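You operate a simulated robot arm through the tools that you are given. There is no shell and no other tool.

You are at the controls of a simulated robot arm. One attempt, no reset.

## Task
Open the shutter, coat the stub and vent the coater.
Fine: start at READY; after DONE inlet valve shut and pump off; vent till AIR and leave the vent open.

The check looks at the end state, three seconds after you hand in, the way a careful person would. Anything else that was tipped, shoved, dropped, spilled or broken makes it a failure.

## Robot
A 7-joint arm with a two-finger parallel gripper, fixed in place. Base frame: the origin is at the foot of the arm, x ahead of it, y to its left, z up. Lengths are in m, angles in degrees, forces in N, time in s.
Its first joint turns from -132.0 to 132.0 degrees. Payload 3.91 kg.
The tool frame sits at the grasp point between the pads (the TCP): z along the fingers, y along the line on which they close. The tips reach 0.03 m beyond it. Largest opening 0.11 m; finger width 0.02, thickness 0.01; the body of the gripper, 0.048 by 0.112 m, starts 0.055 m behind the TCP.
Orientation is that of the tool frame in the base frame, as a unit quaternion [x, y, z, w]. With the fingers straight down and closing along the base's y, the tool's x points along the base's -x, its y along +y and its z along -z.

## Interface
- The arm moves only by the tool servo_tool. Its argument "steps" is a list of rows, each a list of 7 numbers: the shift along the base's x, y, z in m, then the turn, a rotation vector about the base's x, y, z in degrees, then the closure in counts, from 0 (fully open) to 255 (shut). In form: [[x, y, z, ax, ay, az, jaw], ...]. A call has 1 to 20 rows; each row shifts and turns the commanded pose from where the row before left it. Rows are played at 5 a second. More than 0.05 m and 8.6 degrees between two rows, or a gripper value outside its range, and nothing of the call is played. A pose out of reach is approached as far as the arm can. The call stops where the force on the tool passes 40 N (or 10 N more than at its start, if that is more) or the arm is blocked; 0.2 s more then pass. Each finger travels about 0.108 m/s and halts on what it meets, pressing with about 33 N; the grip force reading is that of the motor and also rises with nothing between the fingers. The clock runs only during rows and for 0.2 s after the last one: add rows that do not move to give the fingers time. The reply holds the time, the measured pose of the TCP, the force on the tool along the base axes, the opening and the grip force, in the units named above and with some noise, with the torque about the TCP (base axes, N m) and any sound that the robot's microphone picked up.
- Cameras (640 x 400 px; columns grow to the right, rows downward): "scene" is fixed at [0.2205, -0.5005, 1.6208]; the picture's right is [0.71, -0.71, 0.00], its down [-0.39, -0.39, -0.83] and it looks along [0.59, 0.59, -0.56] (base axes); focal length 372 px, centre (320, 200). "wrist" rides on the gripper at [0.072, 0.017, -0.103] in the tool frame; the picture's right is [-0.23, 0.97, 0.00], its down [-0.76, -0.18, -0.62] and it looks along [-0.61, -0.14, 0.78] (tool axes); focal length 222 px, centre (320, 200). There is no depth. A picture from a camera that has moved, and an enlarged one, comes with that camera's place and axes in the base frame and with its lens.
- snapshot(camera): a new picture of that camera. The clock stands still meanwhile.
- enlarge(camera, box): a new picture of the part [left, top, right, bottom] of that camera's present view, enlarged. The clock stands still meanwhile.
- close_job(): hands the job in; it is judged then, once.

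Nothing tells you positions but the pictures and the camera data. Unless the task says otherwise, let go and move clear before handing in.

The tools are called after ">>>" as a command line: name --pt "numbers of a row" for each row, then --argument value for the rest, lists and objects as JSON in quotes. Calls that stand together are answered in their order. servo_tool: Moves the arm, as the interface text tells. Its arguments: {"type":"object","properties":{"steps":{"type":"array","items":{"type":"array","items":{"type":"number"}}}},"required":["steps"]} The other tools are called the same way: snapshot (camera) takes a picture; enlarge (camera, box) takes an enlarged picture of a part of a camera's view; close_job () hands the job in.

At the start:

```text
time_s: 0.0
eef_pos: [0.5105, 0.3139, 1.2731]
ee_rot: [0.001, 1.0, 0.0, 0.0]
ft_force: [0.4, -0.2, -0.5]
ft_torque: [0.02, -0.01, -0.03]
opening: 0.11
gripper_force: 0.0
```

scene: 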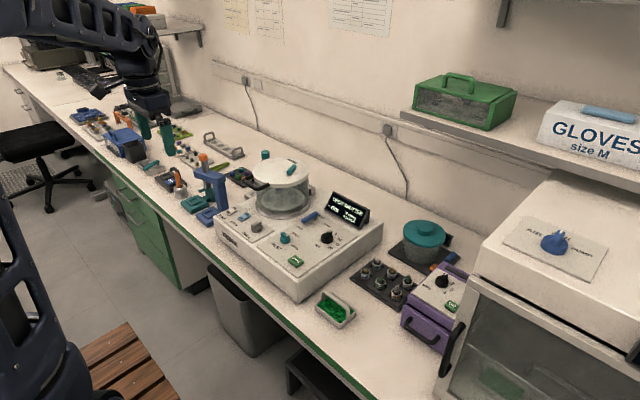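
wrist: 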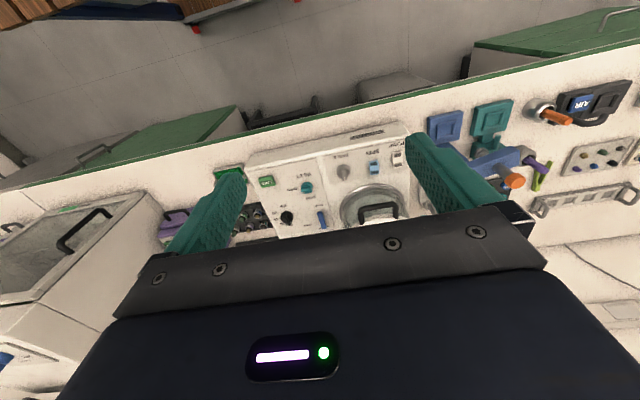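

I see a bench with a sputter coater in the middle (glass chamber, display, knobs and switches). I'll enlarge the coater in both views to read the controls.

>>> enlarge --camera "scene" --box '[200, 140, 400, 300]'

>>> enlarge --camera "wrist" --box '[220, 110, 440, 250]'

>>> enlarge --camera "scene" --box '[320, 180, 400, 240]'

>>> enlarge --camera "scene" --box '[210, 200, 350, 290]'

```text
2.50 times, centred on (300, 220) of scene
camera zoom: at [0.2205, -0.5005, 1.6208], right [0.71, -0.71, 0.0], down [-0.39, -0.39, -0.83], along [0.59, 0.59, -0.56], focal length 931 px, centre (370, 150)
```

zoom: 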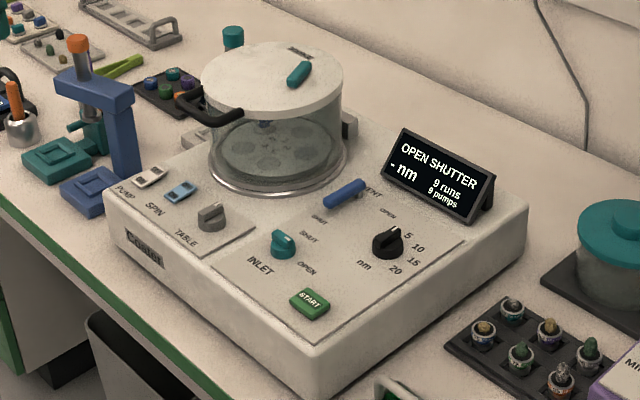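

```text
2.86 times, centred on (330, 180) of wrist
camera zoom: at [0.4381, 0.3308, 1.377], right [0.23, 0.97, 0.0], down [0.76, -0.18, 0.62], along [0.61, -0.14, -0.78], focal length 635 px, centre (291, 257)
```

zoom: 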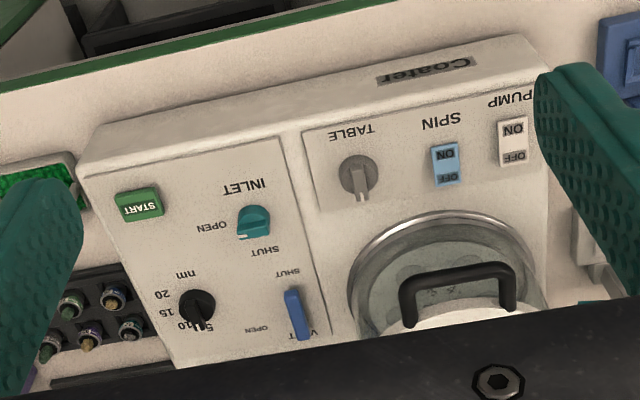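

```text
6.67 times, centred on (360, 210) of scene
camera zoom: at [0.2205, -0.5005, 1.6208], right [0.71, -0.71, 0.0], down [-0.39, -0.39, -0.83], along [0.59, 0.59, -0.56], focal length 2484 px, centre (53, 133)
```

zoom: 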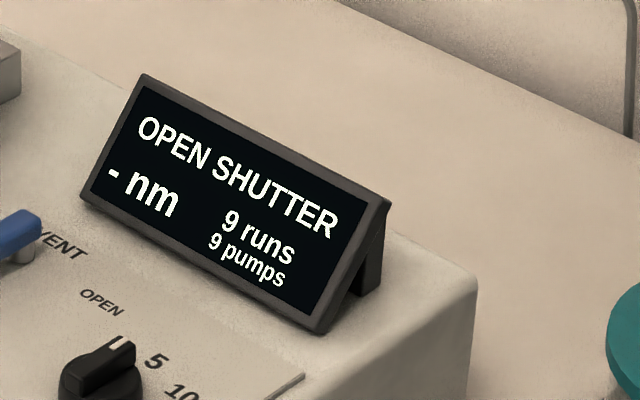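

```text
4.44 times, centred on (280, 245) of scene
camera zoom: at [0.2205, -0.5005, 1.6208], right [0.71, -0.71, 0.0], down [-0.39, -0.39, -0.83], along [0.59, 0.59, -0.56], focal length 1656 px, centre (498, 0)
```

zoom: 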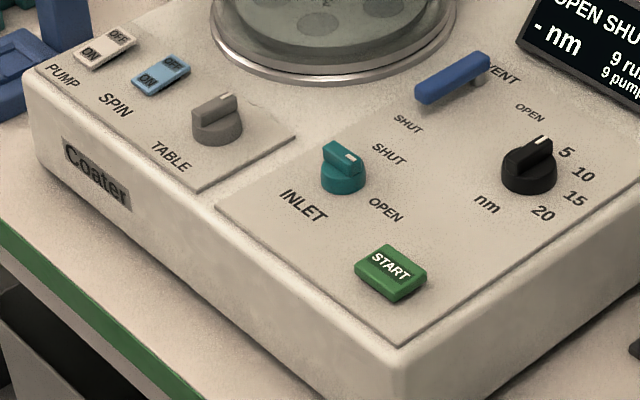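

The coater's front faces the robot with START, INLET, VENT, nm, TABLE, SPIN and PUMP on its top. A teal lever on the lid looks like the shutter, so I'll check that, the nm dial and any notes on the wall.

>>> enlarge --camera "scene" --box '[245, 145, 325, 195]'

>>> enlarge --camera "scene" --box '[210, 0, 400, 50]'

>>> enlarge --camera "scene" --box '[270, 200, 350, 275]'

>>> enlarge --camera "scene" --box '[210, 195, 270, 240]'

>>> enlarge --camera "scene" --box '[60, 90, 260, 240]'

```text
8.00 times, centred on (285, 170) of scene
camera zoom: at [0.2205, -0.5005, 1.6208], right [0.71, -0.71, 0.0], down [-0.39, -0.39, -0.83], along [0.59, 0.59, -0.56], focal length 2980 px, centre (600, 440)
```

zoom: 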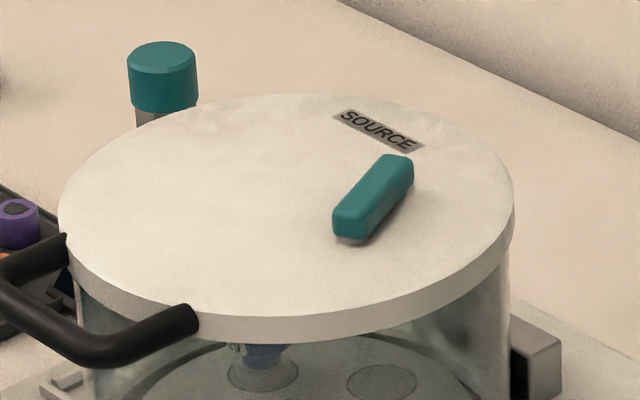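

```text
3.37 times, centred on (305, 25) of scene
camera zoom: at [0.2205, -0.5005, 1.6208], right [0.71, -0.71, 0.0], down [-0.39, -0.39, -0.83], along [0.59, 0.59, -0.56], focal length 1255 px, centre (370, 790)
```

zoom: 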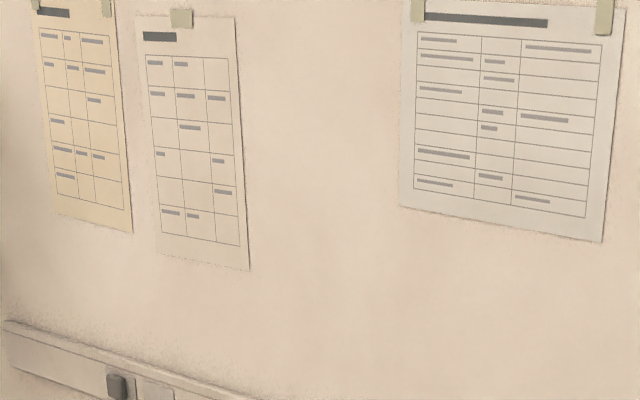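

```text
5.33 times, centred on (310, 238) of scene
camera zoom: at [0.2205, -0.5005, 1.6208], right [0.71, -0.71, 0.0], down [-0.39, -0.39, -0.83], along [0.59, 0.59, -0.56], focal length 1987 px, centre (373, 0)
```

zoom: 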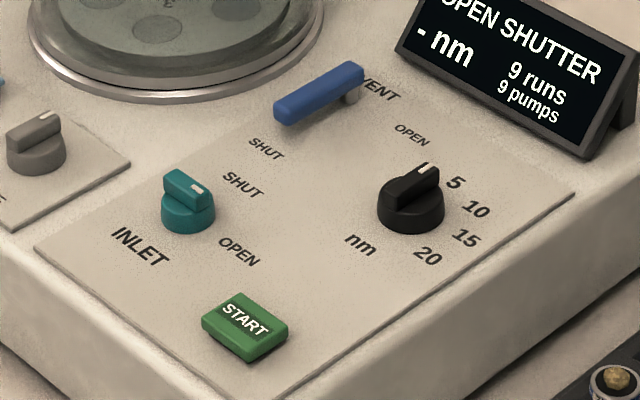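

```text
8.89 times, centred on (240, 218) of scene
camera zoom: at [0.2205, -0.5005, 1.6208], right [0.71, -0.71, 0.0], down [-0.39, -0.39, -0.83], along [0.59, 0.59, -0.56], focal length 3312 px, centre (1031, 44)
```

zoom: 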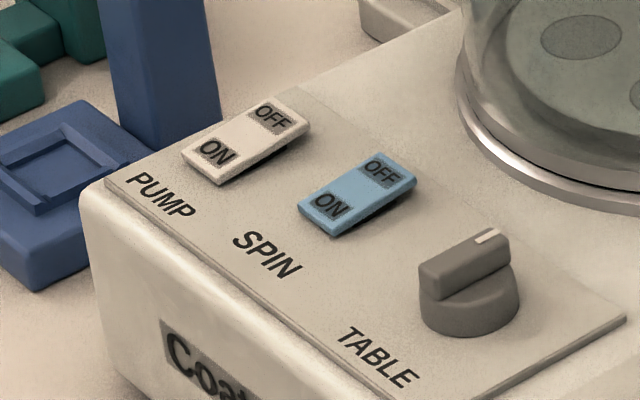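

```text
2.67 times, centred on (160, 165) of scene
camera zoom: at [0.2205, -0.5005, 1.6208], right [0.71, -0.71, 0.0], down [-0.39, -0.39, -0.83], along [0.59, 0.59, -0.56], focal length 994 px, centre (747, 293)
```

zoom: 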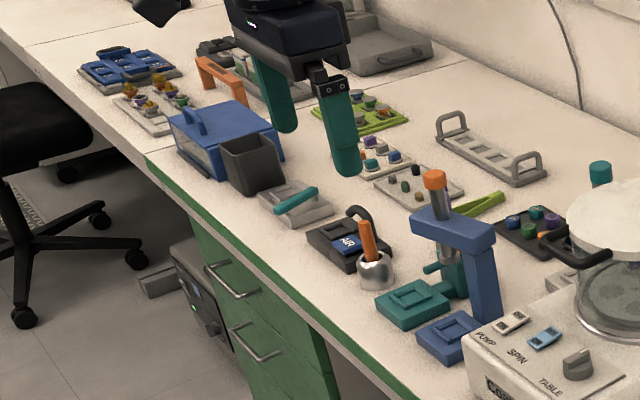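

The lid carries a teal lever beside a SOURCE label, and the chamber seems to have something blue inside. I'll look into the chamber next.

>>> enlarge --camera "scene" --box '[250, 175, 320, 225]'

>>> enlarge --camera "wrist" --box '[320, 160, 420, 240]'

>>> enlarge --camera "scene" --box '[305, 205, 345, 245]'

```text
8.00 times, centred on (285, 200) of scene
camera zoom: at [0.2205, -0.5005, 1.6208], right [0.71, -0.71, 0.0], down [-0.39, -0.39, -0.83], along [0.59, 0.59, -0.56], focal length 2980 px, centre (600, 200)
```

zoom: 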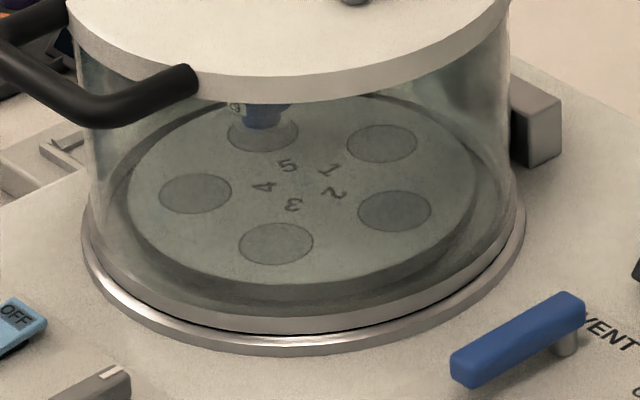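

```text
5.00 times, centred on (370, 200) of wrist
camera zoom: at [0.4381, 0.3308, 1.377], right [0.23, 0.97, 0.0], down [0.76, -0.18, 0.62], along [0.61, -0.14, -0.78], focal length 1111 px, centre (70, 200)
```

zoom: 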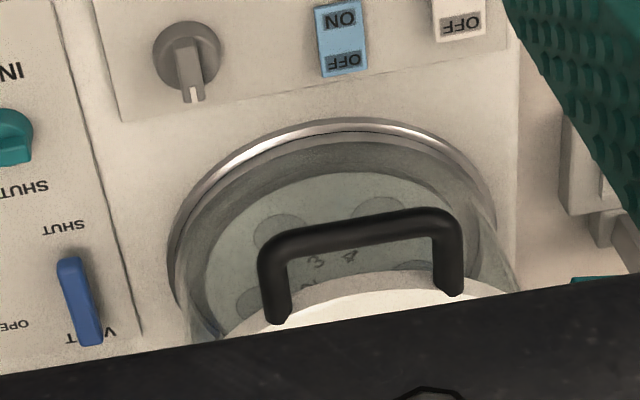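

```text
10.00 times, centred on (325, 225) of scene
camera zoom: at [0.2205, -0.5005, 1.6208], right [0.71, -0.71, 0.0], down [-0.39, -0.39, -0.83], along [0.59, 0.59, -0.56], focal length 3726 px, centre (270, -50)
```

zoom: 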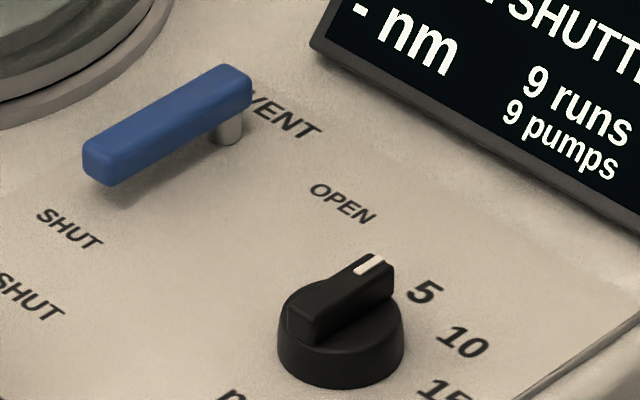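

The stub appears to sit at table position 5, while SOURCE is near position 1. I'll bring the wrist camera nearer, staying well above everything, to inspect the controls.

>>> servo_tool --pt "0 -0.04 -0.04 0 0 0 0" --pt "0 -0.04 -0.04 0 0 0 0" --pt "0 -0.02 -0.04 0 0 0 0" --pt "0 0 0 0 0 0 0"

>>> snapshot --camera "wrist"

>>> enlarge --camera "wrist" --box '[200, 80, 440, 220]'

```text
refused: row 1 steps farther than a row can; nothing moved
```

```text
taken
camera wrist: at [0.4381, 0.3308, 1.377], right [0.23, 0.97, 0.0], down [0.76, -0.18, 0.62], along [0.61, -0.14, -0.78], focal length 222 px, centre (320, 200)
```

wrist: 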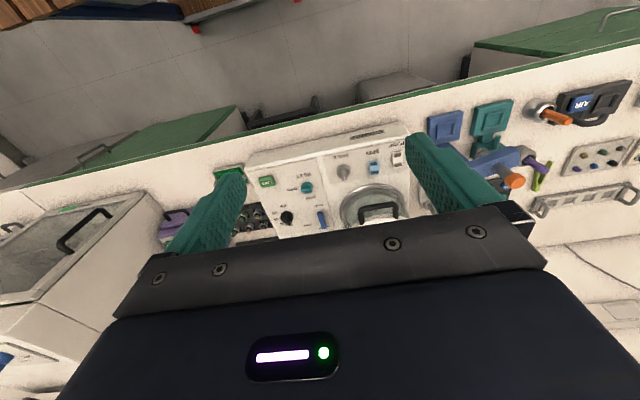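

```text
2.67 times, centred on (320, 150) of wrist
camera zoom: at [0.4381, 0.3308, 1.377], right [0.23, 0.97, 0.0], down [0.76, -0.18, 0.62], along [0.61, -0.14, -0.78], focal length 592 px, centre (320, 333)
```

zoom: 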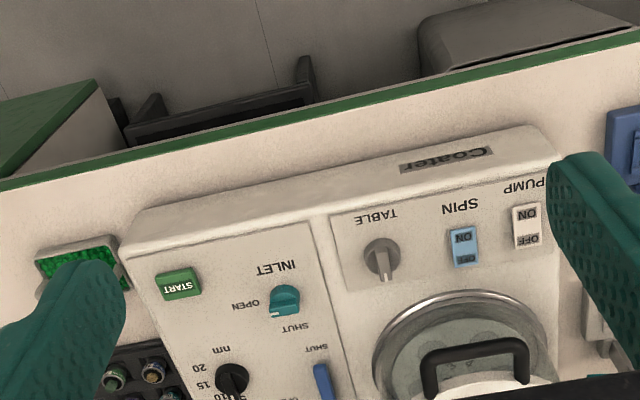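

The row limit is 0.05 m total, so I use smaller steps to bring the wrist camera above the front of the coater.

>>> servo_tool --pt "0 -0.02 -0.03 0 0 0 0" --pt "0 -0.03 -0.03 0 0 0 0" --pt "0 -0.03 -0.03 0 0 0 0" --pt "0 -0.03 -0.03 0 0 0 0" --pt "0 0 0 0 0 0 0"

>>> snapshot --camera "wrist"

>>> enlarge --camera "wrist" --box '[200, 80, 440, 220]'

```text
time_s: 1.2
eef_pos: [0.5113, 0.202, 1.1557]
ee_rot: [0.0, 1.0, 0.0, 0.0]
ft_force: [0.4, 0.0, 0.0]
ft_torque: [0.0, -0.05, -0.02]
opening: 0.1098
gripper_force: 0.1
```

```text
taken
camera wrist: at [0.4388, 0.2182, 1.26], right [0.23, 0.97, 0.0], down [0.76, -0.18, 0.62], along [0.61, -0.14, -0.78], focal length 222 px, centre (320, 200)
```

wrist: 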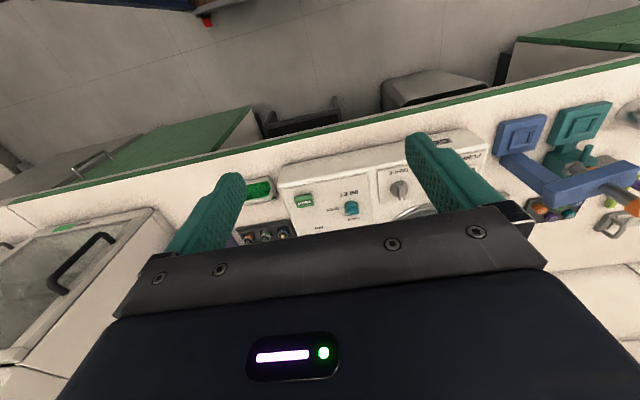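

```text
2.67 times, centred on (320, 150) of wrist
camera zoom: at [0.4388, 0.2182, 1.26], right [0.23, 0.97, 0.0], down [0.76, -0.18, 0.62], along [0.61, -0.14, -0.78], focal length 592 px, centre (320, 333)
```

zoom: 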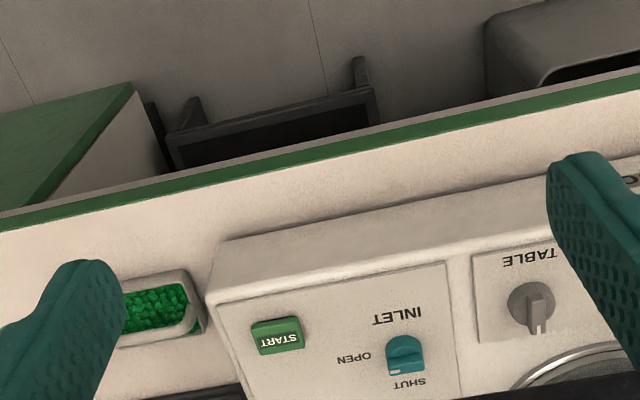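

The gripper hides the coater in this pose, so I'll tilt the fingers forward to let the camera look ahead over the panel and chamber.

>>> servo_tool --pt "-0.01 0.01 0.02 0 -8 0 0" --pt "0 0.01 0.02 0 -8 0 0" --pt "0 0.01 0.02 0 -8 0 0" --pt "0 0 0.02 0 -8 0 0" --pt "0 0 0 0 0 0 0"

>>> snapshot --camera "wrist"

>>> enlarge --camera "wrist" --box '[240, 80, 440, 220]'

```text
time_s: 2.4
eef_pos: [0.5017, 0.2345, 1.234]
ee_rot: [0.0, 0.961, -0.001, 0.277]
ft_force: [0.8, -0.1, 0.5]
ft_torque: [0.0, 0.0, -0.01]
opening: 0.1101
gripper_force: 0.1
```

```text
taken
camera wrist: at [0.3843, 0.2515, 1.2837], right [0.19, 0.97, 0.12], down [0.31, -0.18, 0.93], along [0.93, -0.14, -0.34], focal length 222 px, centre (320, 200)
```

wrist: 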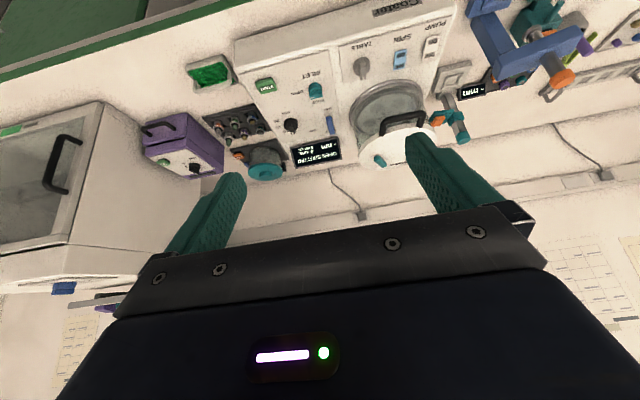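

```text
2.86 times, centred on (340, 150) of wrist
camera zoom: at [0.3843, 0.2515, 1.2837], right [0.19, 0.97, 0.12], down [0.31, -0.18, 0.93], along [0.93, -0.14, -0.34], focal length 635 px, centre (263, 343)
```

zoom: 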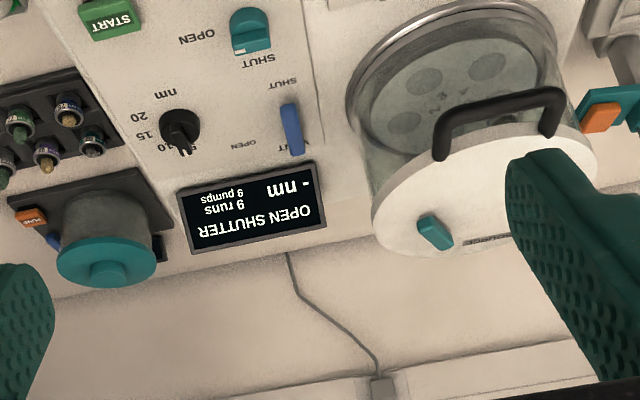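

This tilt gives a good (upside-down) view of the coater. I'll zoom in on details: lid lever, panel, rockers and the second display behind.

>>> enlarge --camera "wrist" --box '[345, 75, 445, 175]'

>>> enlarge --camera "wrist" --box '[260, 60, 350, 170]'

>>> enlarge --camera "wrist" --box '[340, 20, 460, 90]'

>>> enlarge --camera "wrist" --box '[420, 50, 520, 150]'

```text
4.00 times, centred on (395, 125) of wrist
camera zoom: at [0.3843, 0.2515, 1.2837], right [0.19, 0.97, 0.12], down [0.31, -0.18, 0.93], along [0.93, -0.14, -0.34], focal length 888 px, centre (20, 500)
```

zoom: 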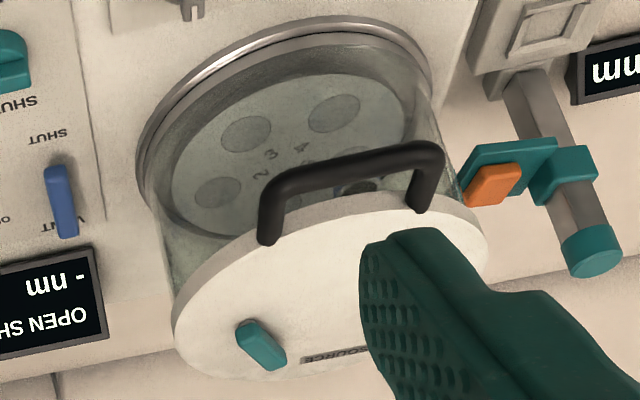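

```text
3.64 times, centred on (305, 115) of wrist
camera zoom: at [0.3843, 0.2515, 1.2837], right [0.19, 0.97, 0.12], down [0.31, -0.18, 0.93], along [0.93, -0.14, -0.34], focal length 808 px, centre (374, 509)
```

zoom: 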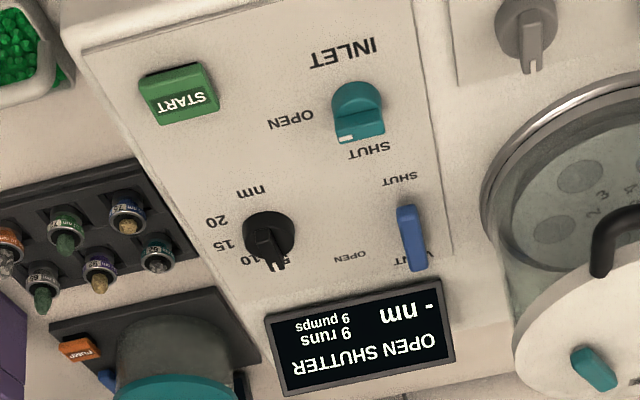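

```text
5.33 times, centred on (400, 55) of wrist
camera zoom: at [0.3843, 0.2515, 1.2837], right [0.19, 0.97, 0.12], down [0.31, -0.18, 0.93], along [0.93, -0.14, -0.34], focal length 1185 px, centre (-107, 973)
```

zoom: 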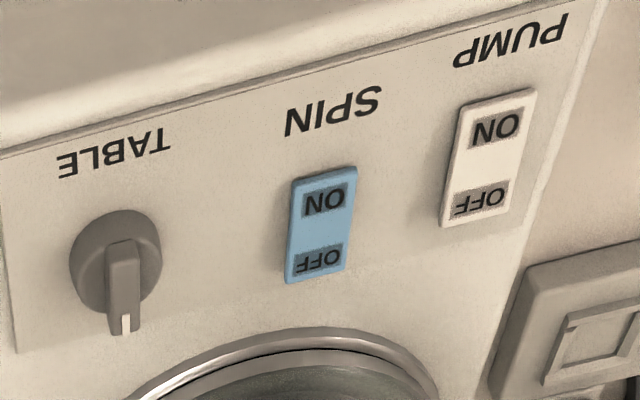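

```text
4.00 times, centred on (470, 100) of wrist
camera zoom: at [0.3843, 0.2515, 1.2837], right [0.19, 0.97, 0.12], down [0.31, -0.18, 0.93], along [0.93, -0.14, -0.34], focal length 888 px, centre (-280, 600)
```

zoom: 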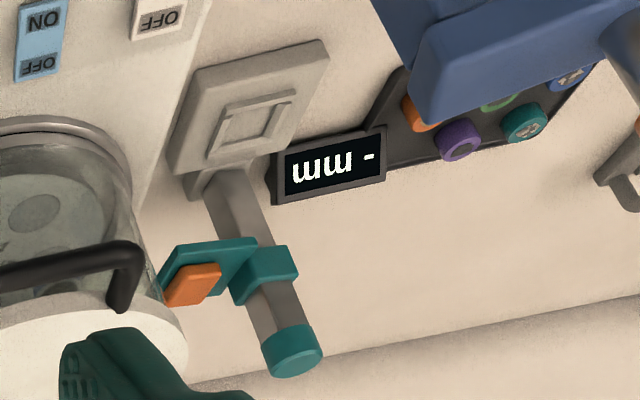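

I'll take sharper zooms of the lid lever and the chamber interior to find how the shutter swings and where the stub sits.

>>> enlarge --camera "scene" --box '[275, 155, 310, 180]'

>>> enlarge --camera "wrist" --box '[365, 140, 415, 170]'

>>> enlarge --camera "scene" --box '[262, 180, 312, 215]'

>>> enlarge --camera "wrist" --box '[380, 100, 440, 145]'

```text
16.00 times, centred on (292, 168) of scene
camera zoom: at [0.2205, -0.5005, 1.6208], right [0.71, -0.71, 0.0], down [-0.39, -0.39, -0.83], along [0.59, 0.59, -0.56], focal length 5961 px, centre (760, 720)
```

zoom: 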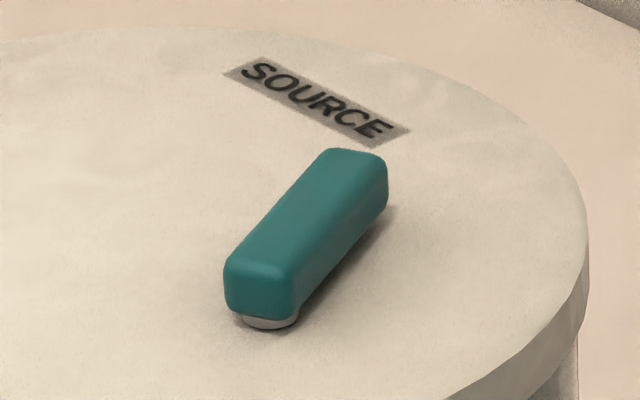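

```text
12.80 times, centred on (390, 155) of wrist
camera zoom: at [0.3843, 0.2515, 1.2837], right [0.19, 0.97, 0.12], down [0.31, -0.18, 0.93], along [0.93, -0.14, -0.34], focal length 2843 px, centre (-576, 776)
```

zoom: 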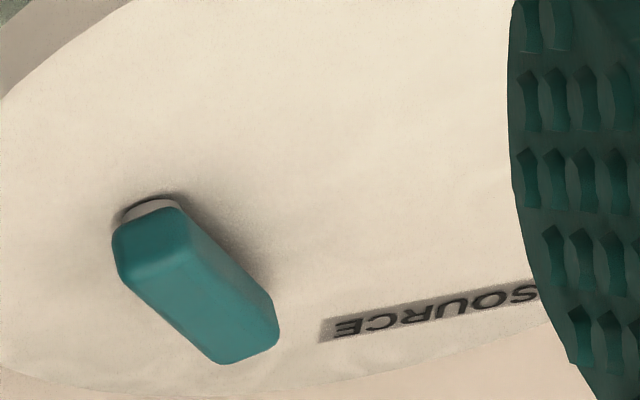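

```text
11.43 times, centred on (287, 198) of scene
camera zoom: at [0.2205, -0.5005, 1.6208], right [0.71, -0.71, 0.0], down [-0.39, -0.39, -0.83], along [0.59, 0.59, -0.56], focal length 4258 px, centre (697, 229)
```

zoom: 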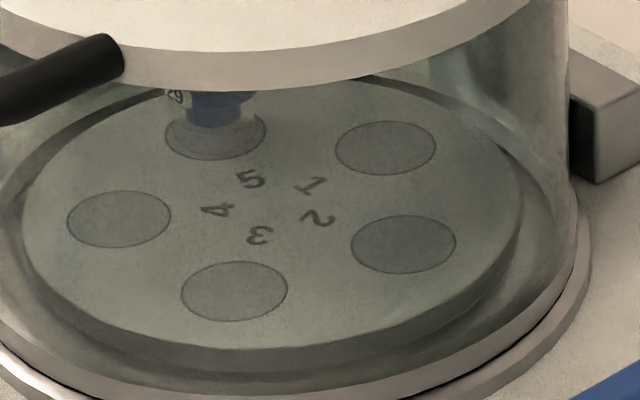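

```text
8.89 times, centred on (410, 122) of wrist
camera zoom: at [0.3843, 0.2515, 1.2837], right [0.19, 0.97, 0.12], down [0.31, -0.18, 0.93], along [0.93, -0.14, -0.34], focal length 1974 px, centre (-480, 889)
```

zoom: 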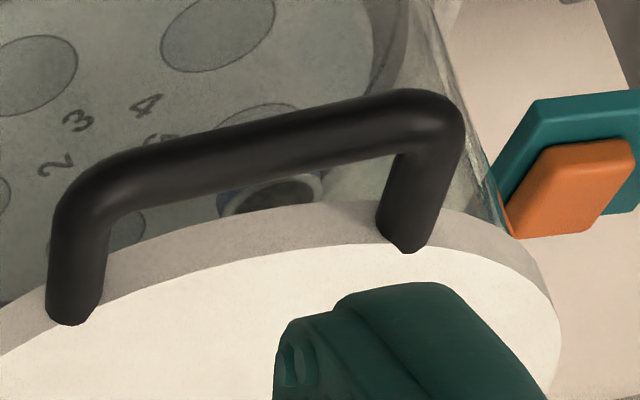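

Triangulation puts the lid top near z≈1.00, the shutter lever pivot near (0.91, 0.334), the table centre near (0.91, 0.378) and the stub at position 5 (left of the source side). Now I'll check the rocker states and the TABLE knob closely.

>>> enlarge --camera "scene" --box '[222, 202, 256, 224]'

>>> enlarge --camera "wrist" --box '[385, 30, 450, 80]'

>>> enlarge --camera "scene" --box '[245, 212, 275, 236]'

>>> enlarge --camera "scene" --box '[312, 222, 352, 250]'

```text
16.00 times, centred on (239, 213) of scene
camera zoom: at [0.2205, -0.5005, 1.6208], right [0.71, -0.71, 0.0], down [-0.39, -0.39, -0.83], along [0.59, 0.59, -0.56], focal length 5961 px, centre (1616, -8)
```

zoom: 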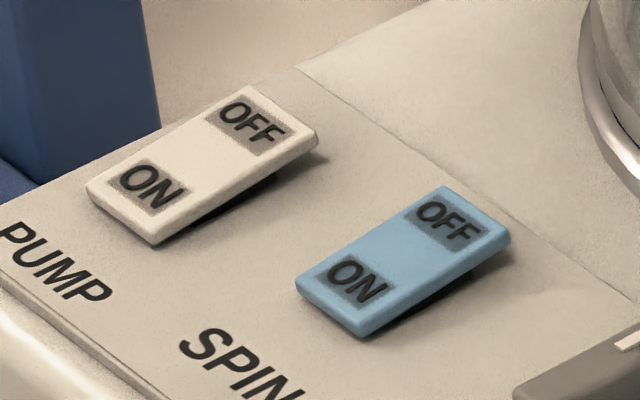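

```text
8.00 times, centred on (418, 55) of wrist
camera zoom: at [0.3843, 0.2515, 1.2837], right [0.19, 0.97, 0.12], down [0.31, -0.18, 0.93], along [0.93, -0.14, -0.34], focal length 1777 px, centre (-460, 1360)
```

zoom: 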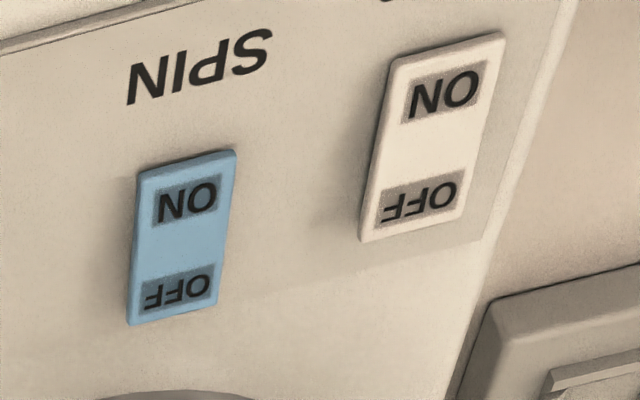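

```text
16.00 times, centred on (260, 224) of scene
camera zoom: at [0.2205, -0.5005, 1.6208], right [0.71, -0.71, 0.0], down [-0.39, -0.39, -0.83], along [0.59, 0.59, -0.56], focal length 5961 px, centre (1280, -184)
```

zoom: 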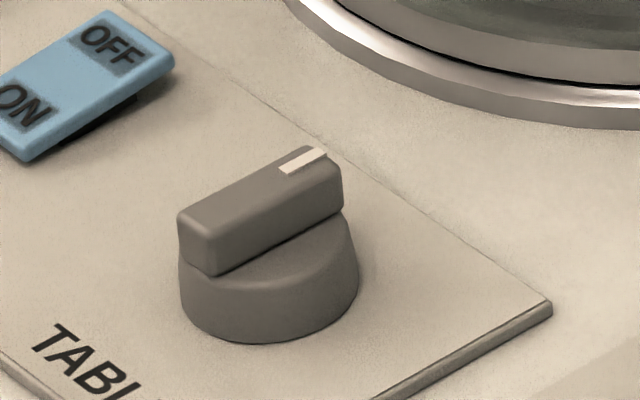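

```text
14.29 times, centred on (332, 236) of scene
camera zoom: at [0.2205, -0.5005, 1.6208], right [0.71, -0.71, 0.0], down [-0.39, -0.39, -0.83], along [0.59, 0.59, -0.56], focal length 5322 px, centre (149, -314)
```

zoom: 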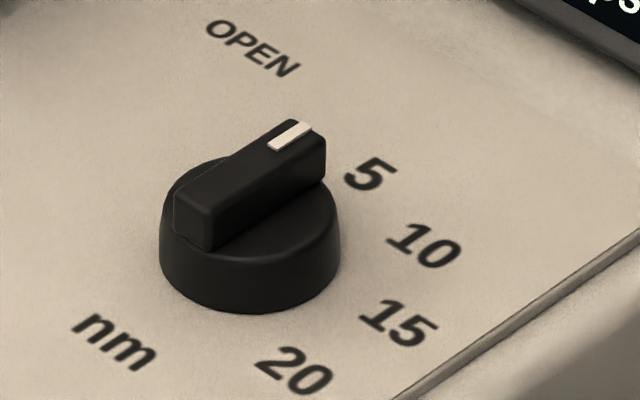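

Pump and spin rockers both look pressed at ON, and the nm dial points to 5. The display asks for the shutter first, so I'll move to hover above the lid lever (about 0.93, 0.34) with the tool vertical and yawed about 20° to match it.

>>> servo_tool --pt "0.02 0.009 0 0 8 0 0" --pt "0.03 0.009 0 0 8 0 0" --pt "0.035 0.009 0 0 8 0 0" --pt "0.035 0.009 0 0 8 0 0" --pt "0.038 0.009 -0.01 0 0 5 160" --pt "0.038 0.009 -0.01 0 0 5 160" --pt "0.038 0.009 -0.01 0 0 5 160" --pt "0.038 0.009 -0.01 0 0 5 160" --pt "0.038 0.009 -0.01 0 0 0 160" --pt "0.038 0.009 -0.01 0 0 0 160" --pt "0.038 0.008 -0.01 0 0 0 160" --pt "0.038 0.007 -0.01 0 0 0 160" --pt "0 0 0 0 0 0 160" --pt "0 0 0 0 0 0 160"

>>> snapshot --camera "wrist"

>>> snapshot --camera "scene"

```text
time_s: 5.4
eef_pos: [0.9244, 0.3379, 1.1522]
ee_rot: [-0.174, 0.985, 0.0, 0.0]
ft_force: [-0.6, 0.9, -0.3]
ft_torque: [-0.02, -0.03, 0.0]
opening: 0.0411
gripper_force: 0.0
```

```text
taken
camera wrist: at [0.8494, 0.3297, 1.2561], right [-0.12, 0.99, 0.0], down [0.78, 0.09, 0.62], along [0.62, 0.07, -0.78], focal length 222 px, centre (320, 200)
```

wrist: 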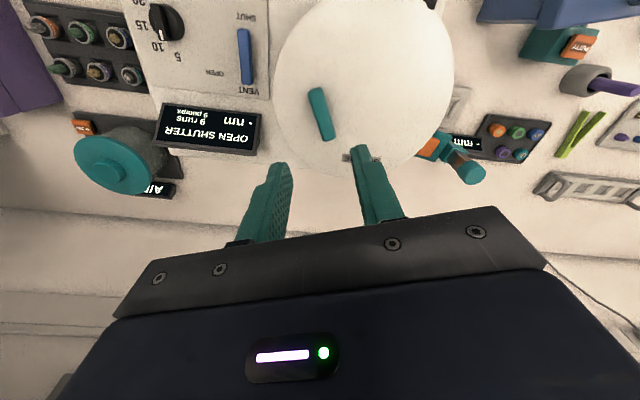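

```text
taken
```

scene: 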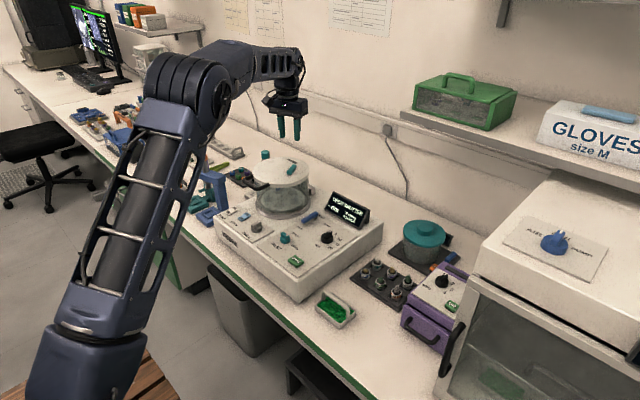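

Now I have a clean top view of the lever, running from about (0.904, 0.329) to (0.949, 0.349). I'll zoom for accuracy and also recheck the nm dial.

>>> enlarge --camera "wrist" --box '[270, 70, 390, 170]'

>>> enlarge --camera "wrist" --box '[120, 0, 270, 160]'

```text
4.00 times, centred on (330, 120) of wrist
camera zoom: at [0.8494, 0.3297, 1.2561], right [-0.12, 0.99, 0.0], down [0.78, 0.09, 0.62], along [0.62, 0.07, -0.78], focal length 888 px, centre (280, 520)
```

zoom: 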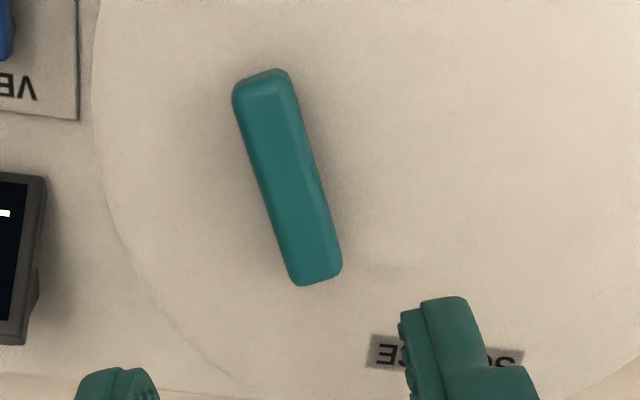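

```text
2.50 times, centred on (195, 80) of wrist
camera zoom: at [0.8494, 0.3297, 1.2561], right [-0.12, 0.99, 0.0], down [0.78, 0.09, 0.62], along [0.62, 0.07, -0.78], focal length 555 px, centre (632, 500)
```

zoom: 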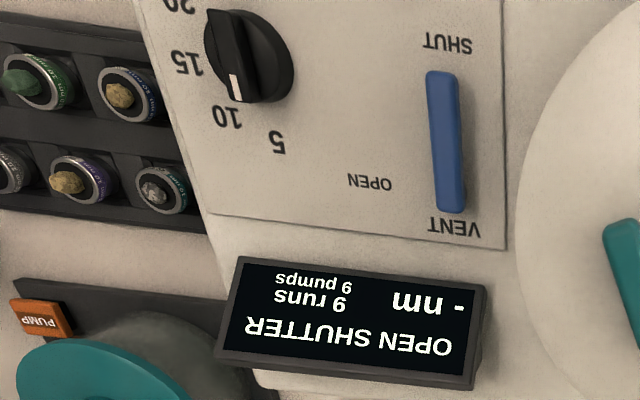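

The lever is about 49 mm long at 24° from x, with its pivot at the near end. I'll straddle it 28 mm from the pivot with the jaws part-open and descend until the tips are a few mm above the lid.

>>> servo_tool --pt "0.006 0.004 -0.03 0 0 4 160" --pt "0.005 0.004 -0.03 0 0 0 160" --pt "0 0 -0.03 0 0 0 160" --pt "0 0 -0.012 0 0 0 160" --pt "0 0 0 0 0 0 160"

>>> enlarge --camera "wrist" --box '[240, 110, 400, 210]'

>>> enlarge --camera "scene" --box '[260, 130, 320, 190]'

```text
time_s: 6.6
eef_pos: [0.9354, 0.3462, 1.0519]
ee_rot: [-0.208, 0.978, -0.001, 0.001]
ft_force: [-0.3, 0.2, 0.8]
ft_torque: [0.01, -0.03, 0.03]
opening: 0.041
gripper_force: 0.1
```

```text
4.00 times, centred on (320, 160) of wrist
camera zoom: at [0.8619, 0.3327, 1.1553], right [-0.19, 0.98, 0.0], down [0.77, 0.15, 0.62], along [0.61, 0.12, -0.78], focal length 888 px, centre (320, 360)
```

zoom: 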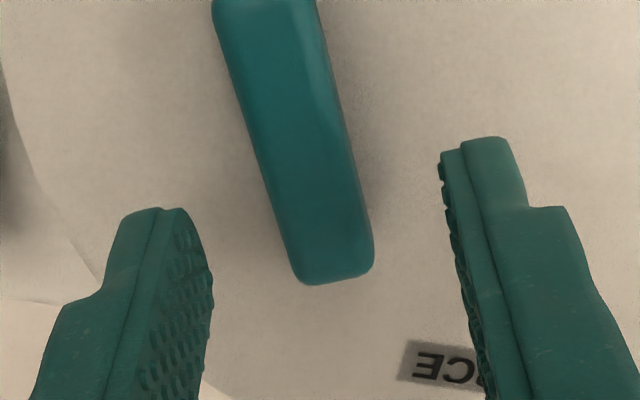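

```text
6.67 times, centred on (290, 160) of scene
camera zoom: at [0.2205, -0.5005, 1.6208], right [0.71, -0.71, 0.0], down [-0.39, -0.39, -0.83], along [0.59, 0.59, -0.56], focal length 2484 px, centre (520, 467)
```

zoom: 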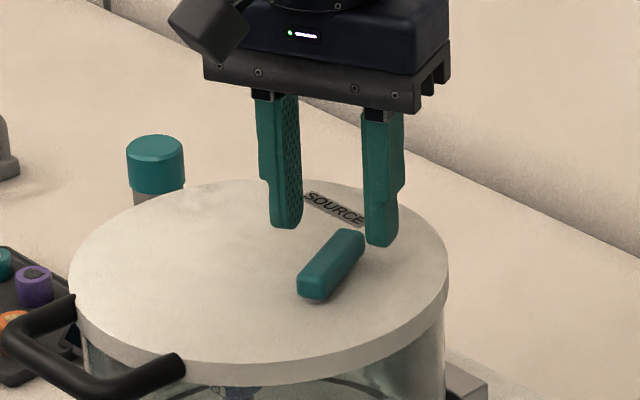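

The fingers straddle the lever neatly. I'll lower 14 mm more.

>>> servo_tool --pt "0 0 -0.007 0 0 0 160" --pt "0 0 -0.007 0 0 0 160" --pt "0 0 0 0 0 0 160"

>>> enlarge --camera "wrist" --box '[240, 110, 400, 210]'

>>> enlarge --camera "scene" --box '[260, 130, 320, 190]'

```text
time_s: 7.4
eef_pos: [0.9353, 0.3454, 1.0389]
ee_rot: [-0.208, 0.978, 0.0, 0.0]
ft_force: [-0.2, -0.2, 0.0]
ft_torque: [0.01, 0.02, -0.04]
opening: 0.0409
gripper_force: 0.0
```

```text
4.00 times, centred on (320, 160) of wrist
camera zoom: at [0.8628, 0.3325, 1.1415], right [-0.19, 0.98, 0.0], down [0.77, 0.15, 0.62], along [0.61, 0.12, -0.78], focal length 888 px, centre (320, 360)
```

zoom: 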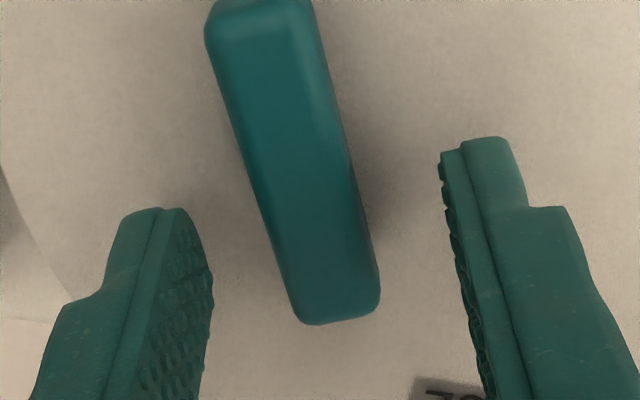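

```text
6.67 times, centred on (290, 160) of scene
camera zoom: at [0.2205, -0.5005, 1.6208], right [0.71, -0.71, 0.0], down [-0.39, -0.39, -0.83], along [0.59, 0.59, -0.56], focal length 2484 px, centre (520, 467)
```

zoom: 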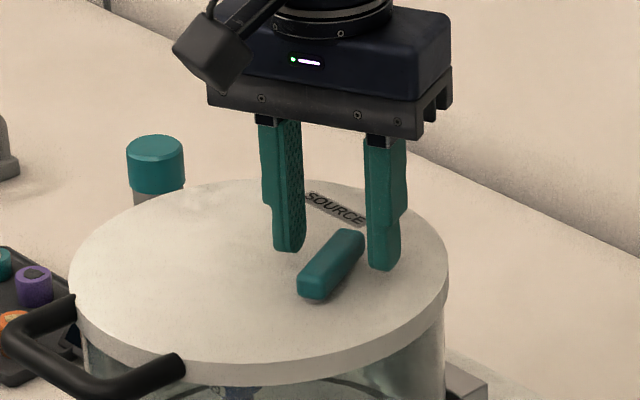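

The tips are level with the lever. I'll narrow the jaws around it and try swinging it clockwise (away from SOURCE), watching the force.

>>> servo_tool --pt "0 0 0 0 0 0 200" --pt "0 0 0 0 0 0 200" --pt "0.0013 -0.0037 0 0 0 -8 200" --pt "0.0008 -0.0038 0 0 0 -8 200" --pt "0.0003 -0.0039 0 0 0 -8 200" --pt "0 0 0 0 0 0 200"

>>> enlarge --camera "wrist" --box '[240, 110, 400, 210]'

>>> enlarge --camera "scene" --box '[260, 130, 380, 230]'

```text
time_s: 8.8
eef_pos: [0.9392, 0.3345, 1.0377]
ee_rot: [0.001, 1.0, 0.0, 0.0]
ft_force: [0.4, -0.2, -0.2]
ft_torque: [0.01, -0.04, 0.03]
opening: 0.0239
gripper_force: 0.4
```

```text
4.00 times, centred on (320, 160) of wrist
camera zoom: at [0.8656, 0.3521, 1.1411], right [0.23, 0.97, 0.0], down [0.76, -0.18, 0.62], along [0.61, -0.14, -0.78], focal length 888 px, centre (320, 360)
```

zoom: 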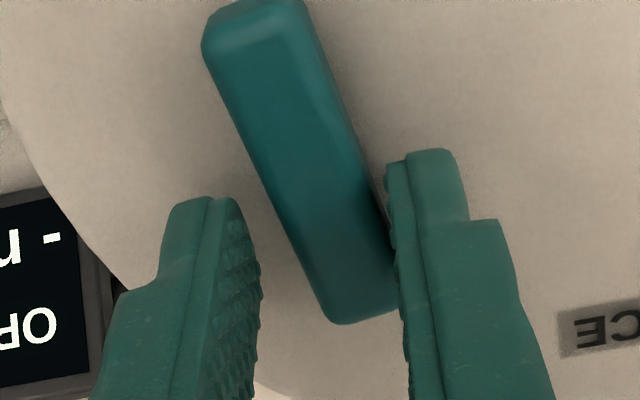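

```text
4.00 times, centred on (320, 180) of scene
camera zoom: at [0.2205, -0.5005, 1.6208], right [0.71, -0.71, 0.0], down [-0.39, -0.39, -0.83], along [0.59, 0.59, -0.56], focal length 1490 px, centre (320, 280)
```

zoom: 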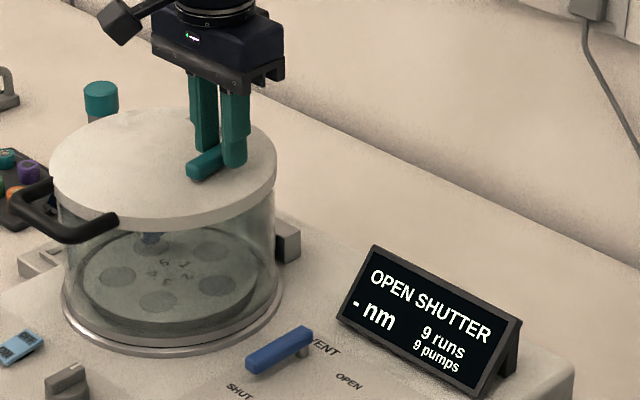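

The lever is moving with very little force; I continue the arc clockwise.

>>> servo_tool --pt "-0.0003 -0.0039 0 0 0 -8 200" --pt "-0.0008 -0.0038 0 0 0 -8 200" --pt "-0.0013 -0.0037 0 0 0 -8 200" --pt "-0.0018 -0.0034 0 0 0 -8 200" --pt "-0.0023 -0.0032 0 0 0 -8 200" --pt "0 0 0 0 0 0 200"

>>> enlarge --camera "wrist" --box '[240, 110, 400, 210]'

>>> enlarge --camera "scene" --box '[260, 130, 380, 230]'

```text
time_s: 10.2
eef_pos: [0.9324, 0.319, 1.0376]
ee_rot: [0.342, 0.94, 0.001, 0.001]
ft_force: [2.3, 12.9, -2.3]
ft_torque: [0.29, -0.01, 0.2]
opening: 0.0294
gripper_force: 5.3
```

```text
4.00 times, centred on (320, 160) of wrist
camera zoom: at [0.8866, 0.3784, 1.1411], right [0.8, 0.6, 0.0], down [0.47, -0.63, 0.62], along [0.37, -0.5, -0.78], focal length 888 px, centre (320, 360)
```

zoom: 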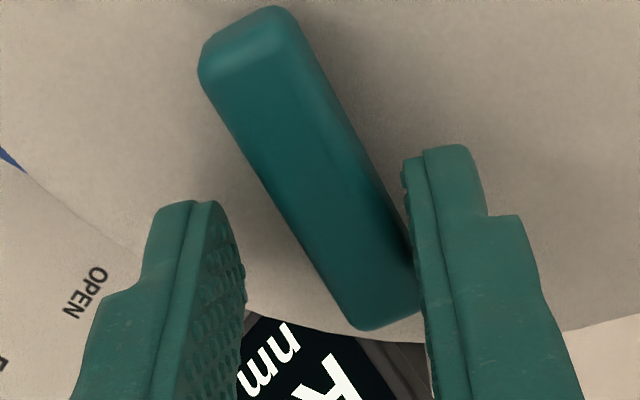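

```text
4.00 times, centred on (320, 180) of scene
camera zoom: at [0.2205, -0.5005, 1.6208], right [0.71, -0.71, 0.0], down [-0.39, -0.39, -0.83], along [0.59, 0.59, -0.56], focal length 1490 px, centre (320, 280)
```

zoom: 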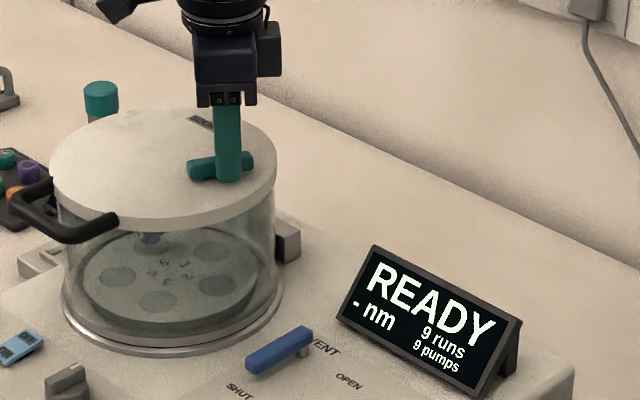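

The display now reads READY and the lever has reached its stop. I'll ease off the lever, lift clear, and examine INLET, TABLE and stub position before starting.

>>> servo_tool --pt "0.001 0.003 0 0 0 0 150" --pt "0 0 0 0 0 0 150" --pt "0 0 0.03 0 0 0 150" --pt "0 0 0.04 0 0 0 150" --pt "-0.03 0 0.03 0 0 8 100" --pt "-0.04 0 0.02 0 0 8 0" --pt "-0.045 0 0.02 0 0 8 0" --pt "-0.045 0 0 0 0 8 0" --pt "-0.045 0 0 0 0 8 0" --pt "-0.045 0 0 0 0 0 0" --pt "-0.045 0 0 0 0 0 0" --pt "0 0 0 0 0 0 0"

>>> snapshot --camera "wrist"

>>> enlarge --camera "scene" --box '[240, 140, 390, 280]'

>>> enlarge --camera "scene" --box '[270, 225, 310, 252]'

>>> enlarge --camera "scene" --box '[255, 150, 315, 215]'

```text
time_s: 12.8
eef_pos: [0.636, 0.3174, 1.1775]
ee_rot: [0.001, 1.0, -0.001, 0.0]
ft_force: [0.9, 1.2, -0.3]
ft_torque: [-0.01, -0.03, 0.02]
opening: 0.11
gripper_force: 0.1
```

```text
taken
camera wrist: at [0.5644, 0.3353, 1.2812], right [0.23, 0.97, 0.0], down [0.76, -0.18, 0.62], along [0.61, -0.14, -0.78], focal length 222 px, centre (320, 200)
```

wrist: 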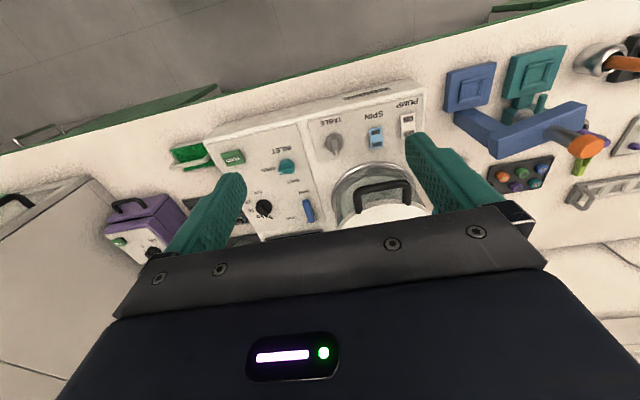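

```text
2.86 times, centred on (315, 210) of scene
camera zoom: at [0.2205, -0.5005, 1.6208], right [0.71, -0.71, 0.0], down [-0.39, -0.39, -0.83], along [0.59, 0.59, -0.56], focal length 1064 px, centre (334, 171)
```

zoom: 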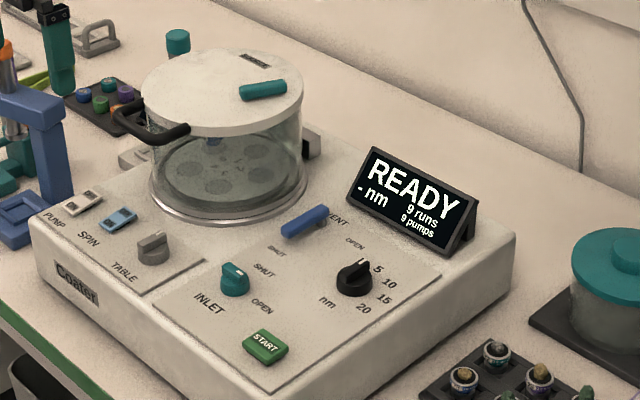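

```text
14.81 times, centred on (290, 238) of scene
camera zoom: at [0.2205, -0.5005, 1.6208], right [0.71, -0.71, 0.0], down [-0.39, -0.39, -0.83], along [0.59, 0.59, -0.56], focal length 5519 px, centre (764, -370)
```

zoom: 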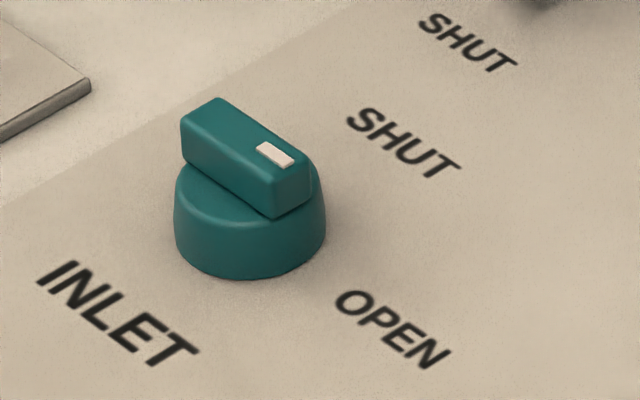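

```text
6.15 times, centred on (285, 182) of scene
camera zoom: at [0.2205, -0.5005, 1.6208], right [0.71, -0.71, 0.0], down [-0.39, -0.39, -0.83], along [0.59, 0.59, -0.56], focal length 2293 px, centre (535, 308)
```

zoom: 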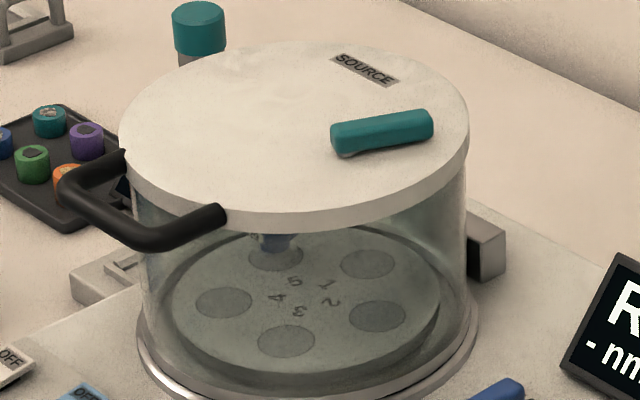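

INLET's pointer is at OPEN and the shutter is open, but the stub's table position versus the source needs confirming. I'll lower and tilt the wrist camera to look horizontally into the chamber from the front.

>>> servo_tool --pt "-0.015 0.005 -0.02 0 -8 0 0" --pt "-0.015 0.005 -0.02 0 -8 0 0" --pt "-0.01 0.005 -0.02 0 -8 0 0" --pt "0 0.005 -0.02 0 -8 0 0" --pt "0 0.005 -0.02 0 -8 0 0" --pt "0 0 -0.02 0 -8 0 0" --pt "0 0 0 0 0 0 0"

>>> snapshot --camera "wrist"

>>> enlarge --camera "wrist" --box '[240, 80, 440, 205]'

```text
time_s: 14.4
eef_pos: [0.5978, 0.3445, 1.058]
ee_rot: [0.0, 0.914, 0.0, 0.407]
ft_force: [-0.6, 0.6, 0.0]
ft_torque: [0.03, 0.01, 0.01]
opening: 0.11
gripper_force: 0.0
```

```text
taken
camera wrist: at [0.4719, 0.3621, 1.0735], right [0.15, 0.97, 0.17], down [0.05, -0.18, 0.98], along [0.99, -0.14, -0.07], focal length 222 px, centre (320, 200)
```

wrist: 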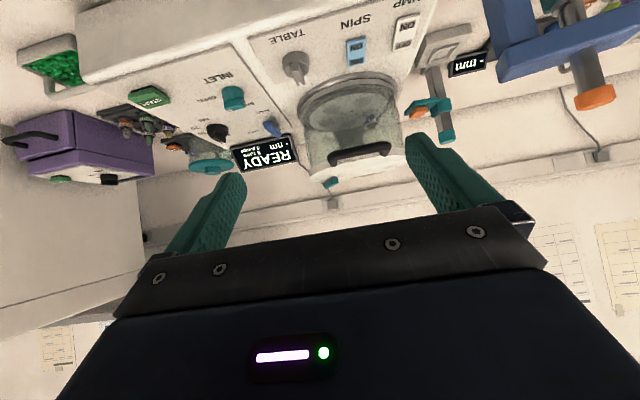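

```text
3.20 times, centred on (340, 142) of wrist
camera zoom: at [0.4719, 0.3621, 1.0735], right [0.15, 0.97, 0.17], down [0.05, -0.18, 0.98], along [0.99, -0.14, -0.07], focal length 711 px, centre (256, 384)
```

zoom: 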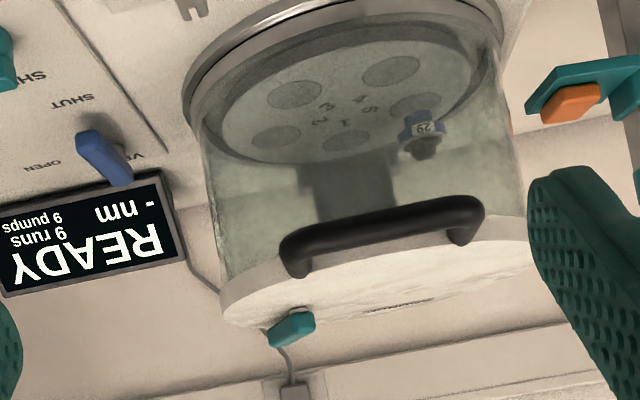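

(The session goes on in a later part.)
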